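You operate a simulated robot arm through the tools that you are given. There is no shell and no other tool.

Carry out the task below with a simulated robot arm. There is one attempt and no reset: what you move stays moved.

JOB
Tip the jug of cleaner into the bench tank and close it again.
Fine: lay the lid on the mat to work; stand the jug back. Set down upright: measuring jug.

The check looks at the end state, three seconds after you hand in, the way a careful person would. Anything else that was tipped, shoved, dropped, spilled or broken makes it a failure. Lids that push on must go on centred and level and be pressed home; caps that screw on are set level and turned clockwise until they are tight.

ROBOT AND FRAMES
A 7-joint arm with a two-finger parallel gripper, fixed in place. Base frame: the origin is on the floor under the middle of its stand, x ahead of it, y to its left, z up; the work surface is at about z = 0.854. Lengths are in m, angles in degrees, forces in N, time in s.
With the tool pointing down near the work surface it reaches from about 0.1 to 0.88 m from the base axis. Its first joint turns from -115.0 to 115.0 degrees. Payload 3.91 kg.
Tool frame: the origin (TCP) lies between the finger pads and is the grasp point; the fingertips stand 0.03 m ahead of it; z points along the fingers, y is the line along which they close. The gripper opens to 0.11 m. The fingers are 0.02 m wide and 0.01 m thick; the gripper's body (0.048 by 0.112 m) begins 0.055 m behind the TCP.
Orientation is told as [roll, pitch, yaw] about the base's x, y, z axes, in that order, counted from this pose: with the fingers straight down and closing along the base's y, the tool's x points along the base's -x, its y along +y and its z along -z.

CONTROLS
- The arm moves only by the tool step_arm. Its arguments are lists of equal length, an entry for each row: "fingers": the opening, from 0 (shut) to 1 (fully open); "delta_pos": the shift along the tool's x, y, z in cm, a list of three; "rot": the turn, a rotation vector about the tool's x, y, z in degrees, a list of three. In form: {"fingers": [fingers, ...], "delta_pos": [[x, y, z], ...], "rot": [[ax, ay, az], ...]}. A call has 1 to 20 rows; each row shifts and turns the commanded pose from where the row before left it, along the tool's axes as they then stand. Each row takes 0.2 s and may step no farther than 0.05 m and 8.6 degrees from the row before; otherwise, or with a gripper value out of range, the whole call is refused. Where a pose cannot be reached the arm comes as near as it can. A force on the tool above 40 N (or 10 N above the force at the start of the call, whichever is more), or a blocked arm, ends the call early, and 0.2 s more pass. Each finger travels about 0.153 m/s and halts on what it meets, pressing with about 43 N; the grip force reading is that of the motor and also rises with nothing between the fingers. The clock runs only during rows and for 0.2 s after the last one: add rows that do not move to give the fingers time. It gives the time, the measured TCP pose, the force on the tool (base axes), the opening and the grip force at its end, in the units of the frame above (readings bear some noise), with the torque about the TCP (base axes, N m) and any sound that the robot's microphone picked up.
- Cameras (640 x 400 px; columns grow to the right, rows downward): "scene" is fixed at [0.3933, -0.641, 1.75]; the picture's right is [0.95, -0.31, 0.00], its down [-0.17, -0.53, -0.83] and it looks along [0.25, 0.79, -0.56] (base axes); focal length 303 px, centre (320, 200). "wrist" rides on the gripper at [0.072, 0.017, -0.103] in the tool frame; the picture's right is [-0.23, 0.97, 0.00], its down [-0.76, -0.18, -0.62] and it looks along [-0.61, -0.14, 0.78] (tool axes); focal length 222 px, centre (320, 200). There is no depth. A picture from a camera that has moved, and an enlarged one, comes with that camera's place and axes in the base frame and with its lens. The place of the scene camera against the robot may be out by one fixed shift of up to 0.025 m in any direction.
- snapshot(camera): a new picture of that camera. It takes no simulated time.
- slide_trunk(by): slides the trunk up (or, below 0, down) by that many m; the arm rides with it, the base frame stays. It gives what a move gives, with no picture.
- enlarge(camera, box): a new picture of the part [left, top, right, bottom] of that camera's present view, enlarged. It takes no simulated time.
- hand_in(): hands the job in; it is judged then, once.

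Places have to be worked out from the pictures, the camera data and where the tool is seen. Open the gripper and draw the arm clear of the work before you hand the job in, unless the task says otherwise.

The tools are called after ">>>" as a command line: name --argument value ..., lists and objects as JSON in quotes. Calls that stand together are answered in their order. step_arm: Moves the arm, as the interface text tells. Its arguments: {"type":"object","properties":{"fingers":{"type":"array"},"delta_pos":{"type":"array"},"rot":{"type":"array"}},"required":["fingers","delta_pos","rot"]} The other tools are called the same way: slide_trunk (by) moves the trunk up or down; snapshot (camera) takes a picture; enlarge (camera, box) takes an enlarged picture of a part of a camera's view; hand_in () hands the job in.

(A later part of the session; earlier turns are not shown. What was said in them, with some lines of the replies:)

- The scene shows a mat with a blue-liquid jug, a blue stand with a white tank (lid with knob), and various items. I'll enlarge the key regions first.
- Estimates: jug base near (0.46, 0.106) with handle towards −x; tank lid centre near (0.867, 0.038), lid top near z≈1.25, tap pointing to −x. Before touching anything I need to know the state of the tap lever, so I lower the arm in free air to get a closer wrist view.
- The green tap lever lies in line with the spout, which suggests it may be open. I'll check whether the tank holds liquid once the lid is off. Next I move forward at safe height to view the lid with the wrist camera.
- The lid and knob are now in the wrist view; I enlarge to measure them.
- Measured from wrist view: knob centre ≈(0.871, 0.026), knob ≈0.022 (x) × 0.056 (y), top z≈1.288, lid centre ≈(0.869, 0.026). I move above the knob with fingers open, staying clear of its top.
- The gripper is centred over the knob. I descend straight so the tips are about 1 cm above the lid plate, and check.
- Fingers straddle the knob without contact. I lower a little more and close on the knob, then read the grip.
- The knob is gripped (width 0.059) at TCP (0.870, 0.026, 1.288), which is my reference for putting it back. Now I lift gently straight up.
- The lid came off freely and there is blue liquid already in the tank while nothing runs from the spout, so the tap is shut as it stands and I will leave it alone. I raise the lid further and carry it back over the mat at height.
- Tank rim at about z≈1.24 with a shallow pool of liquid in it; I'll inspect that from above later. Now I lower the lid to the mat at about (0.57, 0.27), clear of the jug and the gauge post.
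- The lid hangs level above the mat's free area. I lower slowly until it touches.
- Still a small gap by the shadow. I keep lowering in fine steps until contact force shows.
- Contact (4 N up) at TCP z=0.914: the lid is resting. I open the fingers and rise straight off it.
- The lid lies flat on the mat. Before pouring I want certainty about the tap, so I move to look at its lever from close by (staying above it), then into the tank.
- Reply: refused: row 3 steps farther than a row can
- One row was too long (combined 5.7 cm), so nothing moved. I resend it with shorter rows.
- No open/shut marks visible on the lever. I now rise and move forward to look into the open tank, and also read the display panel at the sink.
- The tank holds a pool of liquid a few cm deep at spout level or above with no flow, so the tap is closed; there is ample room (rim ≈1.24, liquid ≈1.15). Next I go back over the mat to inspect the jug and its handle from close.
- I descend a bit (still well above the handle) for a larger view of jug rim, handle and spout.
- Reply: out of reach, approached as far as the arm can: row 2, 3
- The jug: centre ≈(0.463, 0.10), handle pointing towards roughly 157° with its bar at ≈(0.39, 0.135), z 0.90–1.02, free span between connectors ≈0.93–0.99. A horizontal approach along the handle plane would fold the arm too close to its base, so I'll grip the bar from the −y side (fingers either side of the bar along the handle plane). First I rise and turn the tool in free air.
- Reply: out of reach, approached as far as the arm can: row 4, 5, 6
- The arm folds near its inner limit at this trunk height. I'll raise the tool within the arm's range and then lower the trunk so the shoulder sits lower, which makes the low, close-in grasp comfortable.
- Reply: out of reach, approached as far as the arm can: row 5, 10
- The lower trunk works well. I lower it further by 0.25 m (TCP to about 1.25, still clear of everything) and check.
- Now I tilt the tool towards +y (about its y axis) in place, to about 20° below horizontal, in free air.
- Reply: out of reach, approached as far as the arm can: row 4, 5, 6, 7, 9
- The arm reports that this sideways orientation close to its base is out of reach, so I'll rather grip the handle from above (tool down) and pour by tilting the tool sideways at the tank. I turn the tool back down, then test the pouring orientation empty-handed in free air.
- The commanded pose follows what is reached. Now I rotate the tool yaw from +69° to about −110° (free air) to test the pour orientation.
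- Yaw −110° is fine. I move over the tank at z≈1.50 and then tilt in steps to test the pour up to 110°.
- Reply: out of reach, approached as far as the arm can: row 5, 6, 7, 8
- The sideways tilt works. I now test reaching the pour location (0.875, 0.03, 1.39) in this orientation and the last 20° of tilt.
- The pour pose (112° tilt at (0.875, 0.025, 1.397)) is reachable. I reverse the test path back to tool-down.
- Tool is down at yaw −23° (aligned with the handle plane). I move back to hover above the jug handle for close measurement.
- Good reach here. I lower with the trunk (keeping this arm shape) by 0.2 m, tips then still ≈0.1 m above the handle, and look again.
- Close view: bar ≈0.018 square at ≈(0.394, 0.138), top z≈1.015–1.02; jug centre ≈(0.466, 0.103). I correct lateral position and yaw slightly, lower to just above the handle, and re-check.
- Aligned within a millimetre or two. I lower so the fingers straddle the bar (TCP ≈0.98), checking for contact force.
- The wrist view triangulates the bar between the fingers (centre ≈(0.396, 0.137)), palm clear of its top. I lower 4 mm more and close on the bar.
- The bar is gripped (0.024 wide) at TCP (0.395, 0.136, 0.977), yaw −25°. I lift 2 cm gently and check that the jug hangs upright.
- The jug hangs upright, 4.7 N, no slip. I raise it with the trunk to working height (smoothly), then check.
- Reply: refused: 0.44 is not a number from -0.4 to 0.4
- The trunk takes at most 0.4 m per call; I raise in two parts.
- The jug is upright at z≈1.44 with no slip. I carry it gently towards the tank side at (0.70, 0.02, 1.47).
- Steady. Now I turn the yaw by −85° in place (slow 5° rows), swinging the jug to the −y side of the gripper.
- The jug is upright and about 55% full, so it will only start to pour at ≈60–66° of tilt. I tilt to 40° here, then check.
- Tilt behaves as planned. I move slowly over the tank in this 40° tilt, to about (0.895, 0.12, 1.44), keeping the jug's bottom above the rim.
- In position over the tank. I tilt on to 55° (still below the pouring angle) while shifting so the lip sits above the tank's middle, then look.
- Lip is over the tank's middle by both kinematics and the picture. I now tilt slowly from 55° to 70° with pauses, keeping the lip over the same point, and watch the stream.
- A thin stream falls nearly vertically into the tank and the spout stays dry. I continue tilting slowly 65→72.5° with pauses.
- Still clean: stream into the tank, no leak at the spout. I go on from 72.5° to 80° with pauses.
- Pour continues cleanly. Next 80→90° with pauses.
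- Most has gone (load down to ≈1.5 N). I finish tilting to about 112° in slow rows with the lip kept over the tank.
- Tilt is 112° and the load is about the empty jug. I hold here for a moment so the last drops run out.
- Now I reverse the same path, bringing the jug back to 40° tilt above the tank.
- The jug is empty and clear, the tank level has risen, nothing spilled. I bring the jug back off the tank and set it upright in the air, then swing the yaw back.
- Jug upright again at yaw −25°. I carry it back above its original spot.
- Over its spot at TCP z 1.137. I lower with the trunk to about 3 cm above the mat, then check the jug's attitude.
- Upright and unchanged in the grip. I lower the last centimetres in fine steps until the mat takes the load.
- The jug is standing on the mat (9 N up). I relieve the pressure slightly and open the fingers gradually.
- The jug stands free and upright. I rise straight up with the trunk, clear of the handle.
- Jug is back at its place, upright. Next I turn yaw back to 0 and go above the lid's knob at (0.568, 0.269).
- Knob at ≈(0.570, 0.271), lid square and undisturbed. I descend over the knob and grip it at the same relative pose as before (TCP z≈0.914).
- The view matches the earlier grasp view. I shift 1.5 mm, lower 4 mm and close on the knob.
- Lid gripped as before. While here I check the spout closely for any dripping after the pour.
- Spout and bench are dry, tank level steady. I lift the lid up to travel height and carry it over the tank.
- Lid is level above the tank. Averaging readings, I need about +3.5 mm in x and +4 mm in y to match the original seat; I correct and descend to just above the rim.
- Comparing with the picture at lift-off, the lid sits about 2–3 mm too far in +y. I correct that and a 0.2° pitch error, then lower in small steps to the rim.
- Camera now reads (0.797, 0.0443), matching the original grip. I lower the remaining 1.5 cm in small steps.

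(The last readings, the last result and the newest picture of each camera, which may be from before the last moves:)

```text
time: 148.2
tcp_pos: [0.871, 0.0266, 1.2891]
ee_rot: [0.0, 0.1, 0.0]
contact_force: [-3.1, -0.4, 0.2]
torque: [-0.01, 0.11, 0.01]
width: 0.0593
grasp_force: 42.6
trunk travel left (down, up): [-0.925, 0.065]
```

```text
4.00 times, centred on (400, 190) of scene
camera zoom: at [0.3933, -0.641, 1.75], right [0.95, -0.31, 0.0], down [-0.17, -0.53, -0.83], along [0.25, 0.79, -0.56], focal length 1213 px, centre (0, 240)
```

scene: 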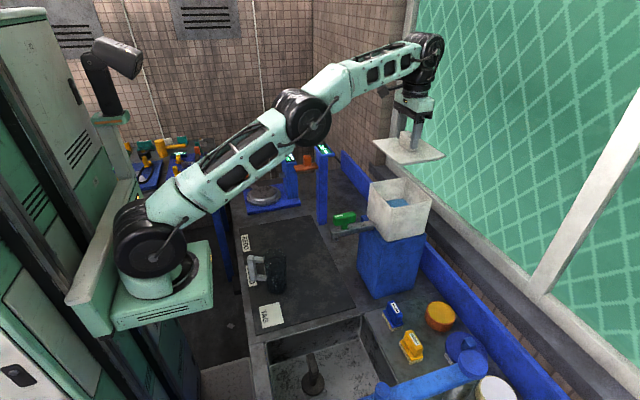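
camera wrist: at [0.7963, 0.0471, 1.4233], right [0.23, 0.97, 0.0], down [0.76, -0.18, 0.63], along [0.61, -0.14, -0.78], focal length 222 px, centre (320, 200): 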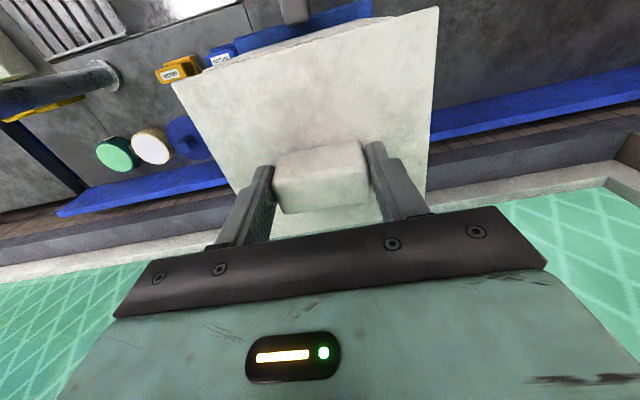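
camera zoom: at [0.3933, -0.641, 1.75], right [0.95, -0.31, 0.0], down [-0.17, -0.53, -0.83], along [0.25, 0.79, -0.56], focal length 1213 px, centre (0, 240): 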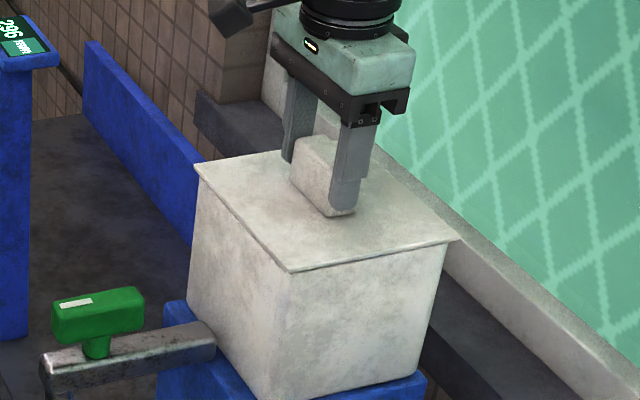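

Nearly seated; a −3 N side force in x suggests it is ~1–2 mm too far in +x. I ease it back 1.5 mm and lower further, watching the force.

>>> step_arm --fingers '[0.4, 0.4, 0.4, 0.4]' --delta_pos '[[0.15, 0, 0], [0, 0, 0.1], [0, 0, 0.1], [0, 0, 0]]' --rot '[[0, 0, 0], [0, 0, 0], [0, 0, 0], [0, 0, 0]]'

>>> enlarge --camera "scene" --box '[350, 140, 450, 240]'

```text
time: 149.2
tcp_pos: [0.8686, 0.0255, 1.2889]
ee_rot: [0.0, -0.1, 0.0]
contact_force: [-1.6, 0.1, 4.4]
torque: [-0.42, -0.39, -0.08]
width: 0.0594
grasp_force: 43.0
trunk travel left (down, up): [-0.925, 0.065]
```

```text
4.00 times, centred on (400, 190) of scene
camera zoom: at [0.3933, -0.641, 1.75], right [0.95, -0.31, 0.0], down [-0.17, -0.53, -0.83], along [0.25, 0.79, -0.56], focal length 1213 px, centre (0, 240)
```

zoom: 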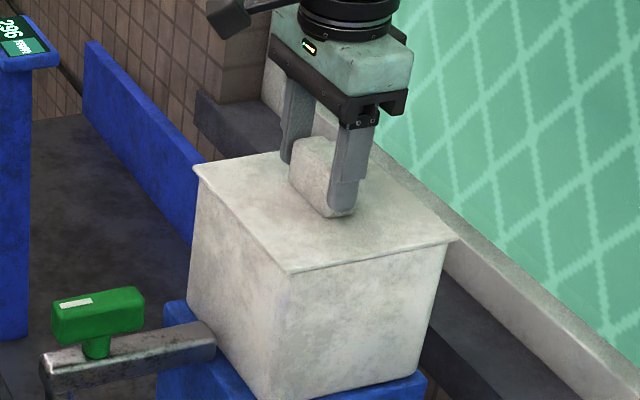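

The outline now matches the originally closed lid, with 4 N contact. I press it home a little further, watching the force.

>>> step_arm --fingers '[0.4, 0.4, 0.4, 0.4, 0.4]' --delta_pos '[[0, 0, 0.15], [0, 0, 0.15], [0, 0, 0.15], [0, 0, 0.1], [0, 0, 0]]' --rot '[[0, 0, 0], [0, 0, 0], [0, 0, 0], [0, 0, 0], [0, 0, 0]]'

>>> enlarge --camera "scene" --box '[350, 140, 450, 240]'

```text
time: 150.2
tcp_pos: [0.8692, 0.0264, 1.2889]
ee_rot: [0.2, -0.6, 0.0]
contact_force: [-3.3, -0.1, 12.5]
torque: [-0.27, 0.91, 0.08]
width: 0.0594
grasp_force: 43.4
trunk travel left (down, up): [-0.925, 0.065]
stopped in row 4: the force on the tool passed its limit at 41 N (the readings are from after the stop); the commanded pose is now the measured one
```

```text
4.00 times, centred on (400, 190) of scene
camera zoom: at [0.3933, -0.641, 1.75], right [0.95, -0.31, 0.0], down [-0.17, -0.53, -0.83], along [0.25, 0.79, -0.56], focal length 1213 px, centre (0, 240)
```

zoom: 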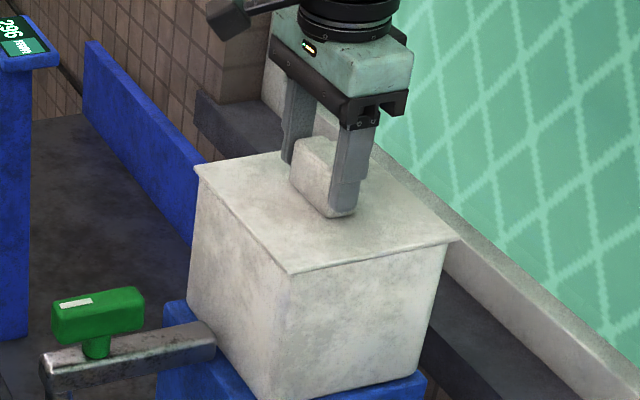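

It reached 41 N against the rim at TCP z=1.289, exactly the height of the originally closed lid (allowing the 1 mm re-grip offset), so it is home. I open the fingers in place.

>>> step_arm --fingers '[0.6, 0.75, 0.9, 1, 1]' --delta_pos '[[0, 0, 0], [0, 0, 0], [0, 0, 0], [0, 0, 0], [0, 0, 0]]' --rot '[[0, 0, 0], [0, 0, 0], [0, 0, 0], [0, 0, 0], [0, 0, 0]]'

>>> enlarge --camera "scene" --box '[350, 140, 450, 240]'

>>> enlarge --camera "wrist" --box '[160, 0, 460, 240]'

```text
time: 151.3
tcp_pos: [0.872, 0.0258, 1.2867]
ee_rot: [0.2, -0.5, 0.0]
contact_force: [0.3, 0.4, -0.5]
torque: [-0.02, 0.01, -0.02]
width: 0.11
grasp_force: 0.1
trunk travel left (down, up): [-0.925, 0.065]
```

```text
4.00 times, centred on (400, 190) of scene
camera zoom: at [0.3933, -0.641, 1.75], right [0.95, -0.31, 0.0], down [-0.17, -0.53, -0.83], along [0.25, 0.79, -0.56], focal length 1213 px, centre (0, 240)
```

zoom: 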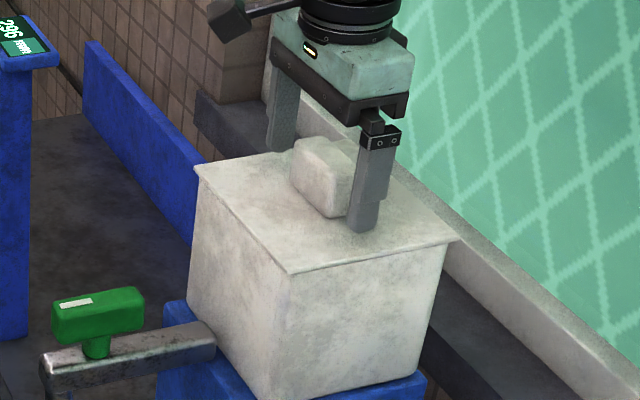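

```text
1.67 times, centred on (310, 120) of wrist
camera zoom: at [0.7959, 0.0437, 1.39], right [0.23, 0.97, 0.01], down [0.76, -0.18, 0.63], along [0.61, -0.14, -0.78], focal length 370 px, centre (337, 333)
```

zoom: 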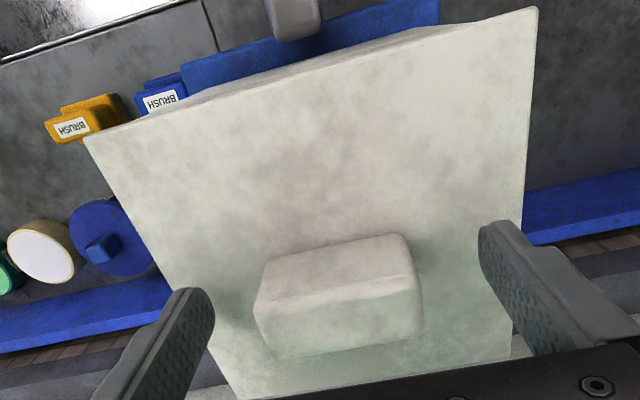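

The lid rests level with outline as at the start. I rise clear, close the fingers and give the knob's top one final straight push to be sure it is home.

>>> step_arm --fingers '[1, 1, 1, 0.6, 0.2, 0, 0, 0]' --delta_pos '[[0, 0, -2], [0, 0, -3], [0, 0, -2], [0, 0, 0], [0, 0, 0], [0, 0, 0], [0, 0, 0], [0, 0, 0]]' --rot '[[0, 0, 0], [0, 0, 0], [0, 0.5, 0], [0, 0, 0], [0, 0, 0], [0, 0, 0], [0, 0, 0], [0, 0, 0]]'

>>> snapshot --camera "wrist"

>>> enlarge --camera "scene" --box '[350, 140, 450, 240]'

```text
time: 153.2
tcp_pos: [0.8688, 0.0253, 1.3567]
ee_rot: [0.2, 0.1, 0.0]
contact_force: [-0.5, 0.5, -0.5]
torque: [0.03, -0.02, -0.05]
width: 0.0
grasp_force: 37.8
trunk travel left (down, up): [-0.925, 0.065]
```

```text
taken
camera wrist: at [0.7956, 0.0429, 1.4615], right [0.23, 0.97, 0.0], down [0.76, -0.18, 0.62], along [0.61, -0.14, -0.78], focal length 222 px, centre (320, 200)
```

wrist: 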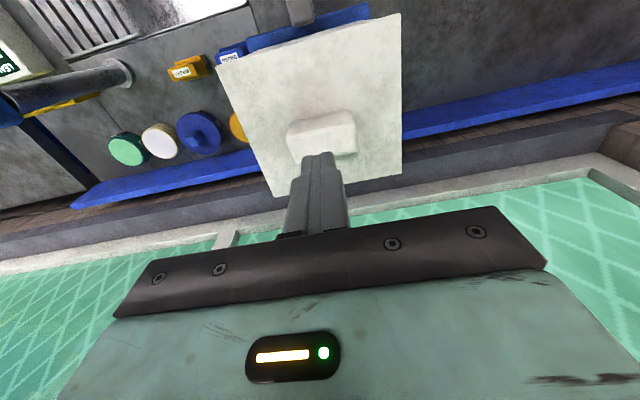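

```text
4.00 times, centred on (400, 190) of scene
camera zoom: at [0.3933, -0.641, 1.75], right [0.95, -0.31, 0.0], down [-0.17, -0.53, -0.83], along [0.25, 0.79, -0.56], focal length 1213 px, centre (0, 240)
```

zoom: 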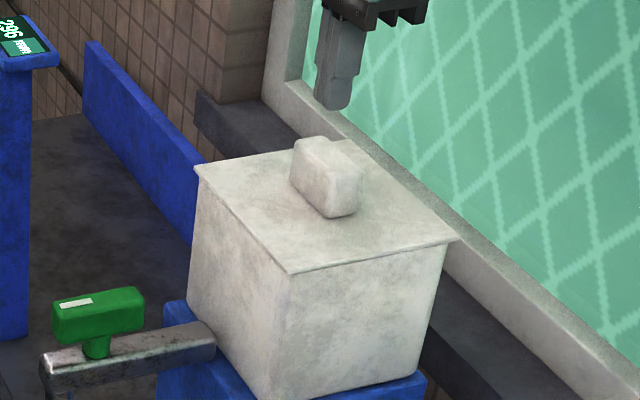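

Fingers are closed and centred over the knob. I lower to touch its top and press gently.

>>> step_arm --fingers '[0, 0, 0, 0, 0]' --delta_pos '[[0, 0.1, 1.5], [0, 0, 1.5], [0, 0, 0.4], [0, 0, 0.3], [0, 0, 0]]' --rot '[[0, 0, 0], [0, 0, 0], [0, 0, 0], [0, 0, 0], [0, 0, 0]]'

```text
time: 154.3
tcp_pos: [0.8708, 0.026, 1.3193]
ee_rot: [0.2, 0.0, 0.0]
contact_force: [-0.1, 0.2, 0.0]
torque: [0.05, -0.02, 0.01]
width: 0.0
grasp_force: 38.2
trunk travel left (down, up): [-0.925, 0.065]
```

No contact yet at TCP 1.319; I continue in 2 mm steps.

>>> step_arm --fingers '[0, 0, 0, 0, 0]' --delta_pos '[[0, 0, 0.2], [0, 0, 0.2], [0, 0, 0.2], [0, 0, 0.15], [0, 0, 0]]' --rot '[[0, 0, 0], [0, 0, 0], [0, 0, 0], [0, 0, 0], [0, 0, 0]]'

>>> enlarge --camera "scene" --box '[350, 140, 450, 240]'

```text
time: 155.6
tcp_pos: [0.869, 0.0261, 1.3154]
ee_rot: [0.3, -0.2, 0.0]
contact_force: [5.5, -2.3, 28.5]
torque: [-0.08, -0.13, 0.1]
width: 0.0
grasp_force: 37.9
trunk travel left (down, up): [-0.925, 0.065]
```

```text
4.00 times, centred on (400, 190) of scene
camera zoom: at [0.3933, -0.641, 1.75], right [0.95, -0.31, 0.0], down [-0.17, -0.53, -0.83], along [0.25, 0.79, -0.56], focal length 1213 px, centre (0, 240)
```

zoom: 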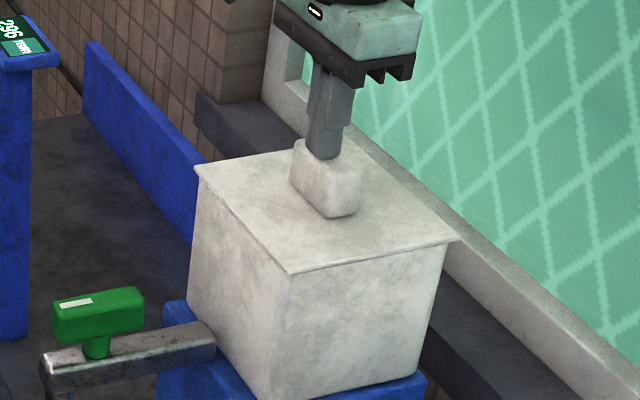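

Pressed with 28 N at the centre, and the lid did not move: it is home. I rise straight up, open the gripper and draw the arm back clear.

>>> step_arm --fingers '[0, 0, 0, 0.5, 1, 1, 1, 1, 1, 1, 1, 1, 1]' --delta_pos '[[0, 0, -1], [0, 0, -3], [0, 0, -4], [0, 0, -4], [0, 0, -4], [4, 0, 0], [4, 0, 0], [4, 0, 0], [4, 0, 0], [4, 0, 0], [4, 0, 0], [4, 0, 0], [4, 0, 0]]' --rot '[[0, 0, 0], [0, 0, 0], [0, 0, 0], [0, 0, 0], [0, 0, 0], [0, 0, 0], [0, 0, 0], [0, 0, 0], [0, 0, 0], [0, 0, 0], [0, 0, 0], [0, 0, 0], [0, 0, 0]]'

>>> snapshot --camera "scene"

>>> snapshot --camera "wrist"

>>> enlarge --camera "scene" --box '[360, 165, 445, 225]'

>>> enlarge --camera "scene" --box '[220, 190, 400, 320]'

```text
time: 158.3
tcp_pos: [0.8212, 0.054, 1.5071]
ee_rot: [0.2, 0.0, 0.1]
contact_force: [-0.1, 0.0, -0.3]
torque: [0.0, 0.0, -0.02]
width: 0.11
grasp_force: 0.0
out of reach, approached as far as the arm can: row 5, 6, 7, 8, 9, 10, 11, 12, 13
trunk travel left (down, up): [-0.925, 0.065]
```

```text
taken
```

scene: 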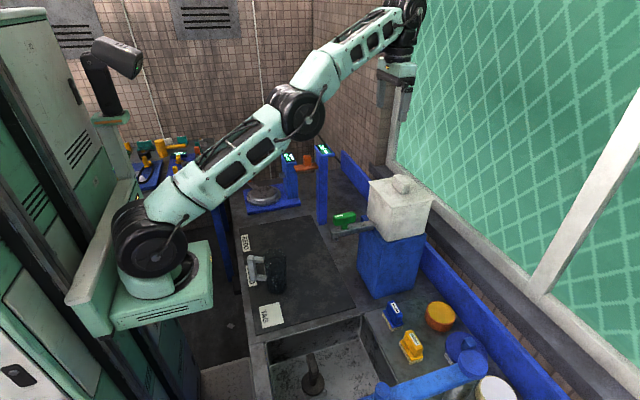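

```text
taken
camera wrist: at [0.7482, 0.0712, 1.6118], right [0.23, 0.97, 0.0], down [0.76, -0.18, 0.62], along [0.61, -0.14, -0.78], focal length 222 px, centre (320, 200)
```

wrist: 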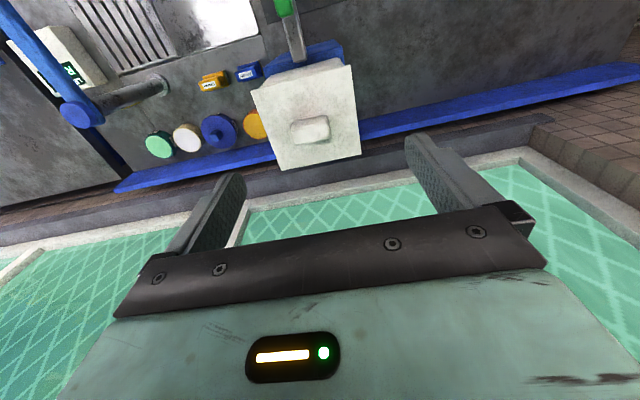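

```text
6.67 times, centred on (402, 195) of scene
camera zoom: at [0.3933, -0.641, 1.75], right [0.95, -0.31, 0.0], down [-0.17, -0.53, -0.83], along [0.25, 0.79, -0.56], focal length 2022 px, centre (-230, 233)
```

zoom: 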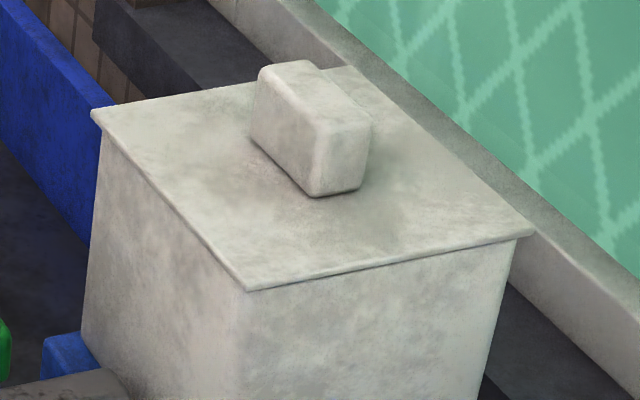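

```text
3.08 times, centred on (310, 255) of scene
camera zoom: at [0.3933, -0.641, 1.75], right [0.95, -0.31, 0.0], down [-0.17, -0.53, -0.83], along [0.25, 0.79, -0.56], focal length 933 px, centre (351, 31)
```

zoom: 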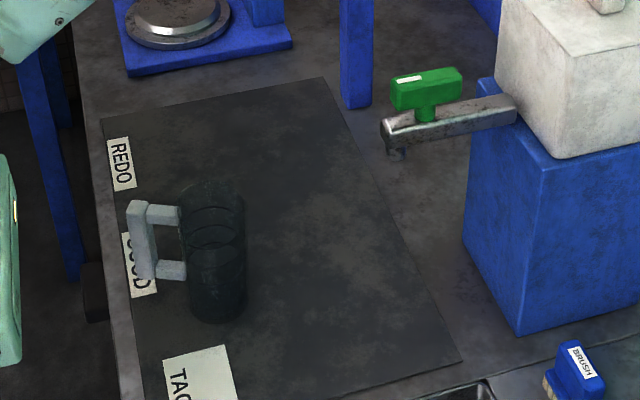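

The closed lid matches its starting picture almost to the pixel; jug upright, spout and bench dry. The arm was at its outer limit, so I draw it further back towards the robot.

>>> step_arm --fingers '[1, 1, 1, 1, 1, 1, 1, 1]' --delta_pos '[[3, 0, 0.3], [4, 0, 0.3], [4, 0, 0.3], [4, 0, 0.3], [4, 0, 0], [4, 0, 0], [4, 0, 0], [4, 0, 0]]' --rot '[[0, 0, 0], [0, 0, 0], [0, 0, 0], [0, 0, 0], [0, 0, 0], [0, 0, 0], [0, 0, 0], [0, 0, 0]]'

>>> snapshot --camera "scene"

>>> snapshot --camera "wrist"

```text
time: 160.2
tcp_pos: [0.5125, 0.0555, 1.4961]
ee_rot: [0.2, 0.1, 0.0]
contact_force: [0.0, -0.3, -0.1]
torque: [0.01, -0.01, 0.02]
width: 0.1099
grasp_force: 0.1
out of reach, approached as far as the arm can: row 1
trunk travel left (down, up): [-0.925, 0.065]
```

```text
taken
```

scene: 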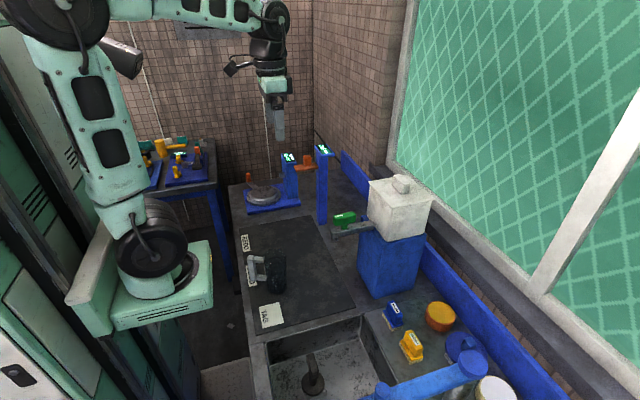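

```text
taken
camera wrist: at [0.4385, 0.0728, 1.6004], right [0.23, 0.97, 0.0], down [0.76, -0.18, 0.62], along [0.61, -0.14, -0.78], focal length 222 px, centre (320, 200)
```

wrist: 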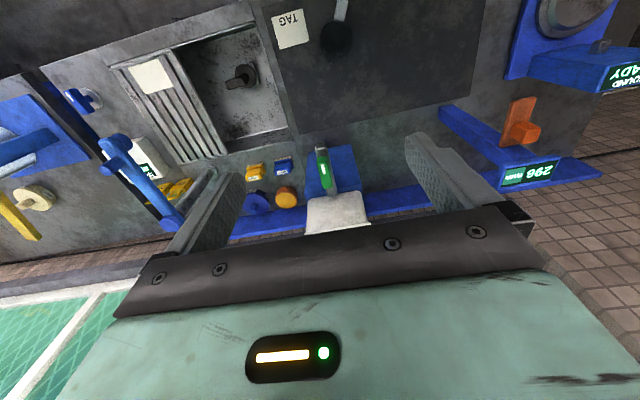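

The arm is clear, gripper open. A last close look at the jug and the tank surroundings before handing in.

>>> enlarge --camera "scene" --box '[235, 235, 305, 305]'

>>> enlarge --camera "scene" --box '[330, 170, 470, 310]'

>>> enlarge --camera "wrist" --box '[230, 0, 430, 240]'

```text
5.71 times, centred on (270, 270) of scene
camera zoom: at [0.3933, -0.641, 1.75], right [0.95, -0.31, 0.0], down [-0.17, -0.53, -0.83], along [0.25, 0.79, -0.56], focal length 1733 px, centre (606, -200)
```

zoom: 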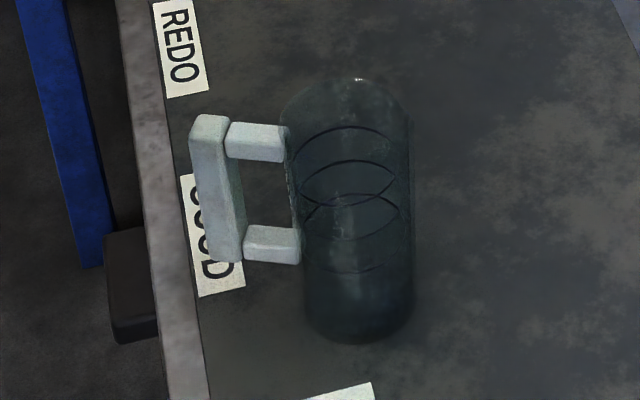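

```text
2.86 times, centred on (400, 240) of scene
camera zoom: at [0.3933, -0.641, 1.75], right [0.95, -0.31, 0.0], down [-0.17, -0.53, -0.83], along [0.25, 0.79, -0.56], focal length 866 px, centre (91, 86)
```

zoom: 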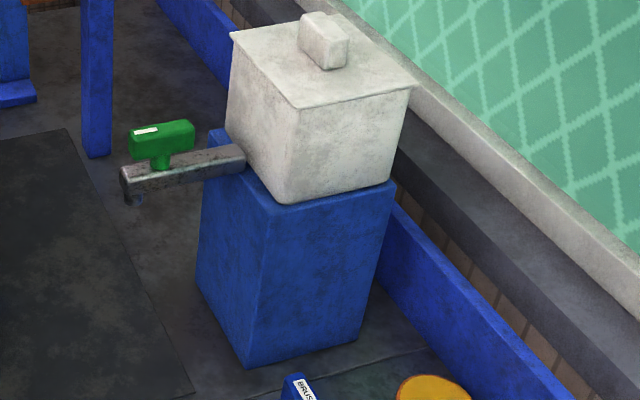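

```text
1.67 times, centred on (330, 120) of wrist
camera zoom: at [0.4385, 0.0728, 1.6004], right [0.23, 0.97, 0.0], down [0.76, -0.18, 0.62], along [0.61, -0.14, -0.78], focal length 370 px, centre (303, 333)
```

zoom: 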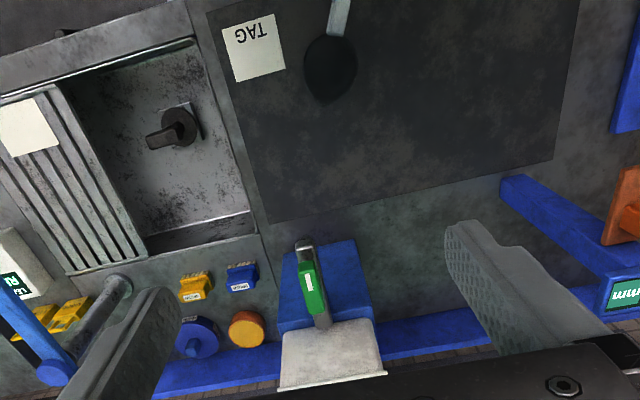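

The jug is empty and upright at its original place. The tank is closed with the lid centred and level, nothing is wet, and the arm is clear with the gripper open, so I hand in.

>>> hand_in

```text
The job is handed in.
```

I poured the jug of cleaner into the bench tank, put the lid back on, and handed the job in. I don't have the result of the check.

- **Tank:** The cleaner went in as a steady stream over the middle of the opening, and the level rose. I pressed the lid home, and in the pictures it sits level and in the same place as before.
- **Jug:** It is empty and standing upright back in its original place by the "GOOD" label.
- **Tap:** I left it as it was. Its lever lies in line with the spout, which often means open. The tank already held liquid and nothing ran out, so I took it to be shut. The spout stayed dry during and after the pour.
- **Surroundings:** I saw no spills in the last pictures, and I didn't tip or move anything else. The gripper is open and the arm is clear of the bench.
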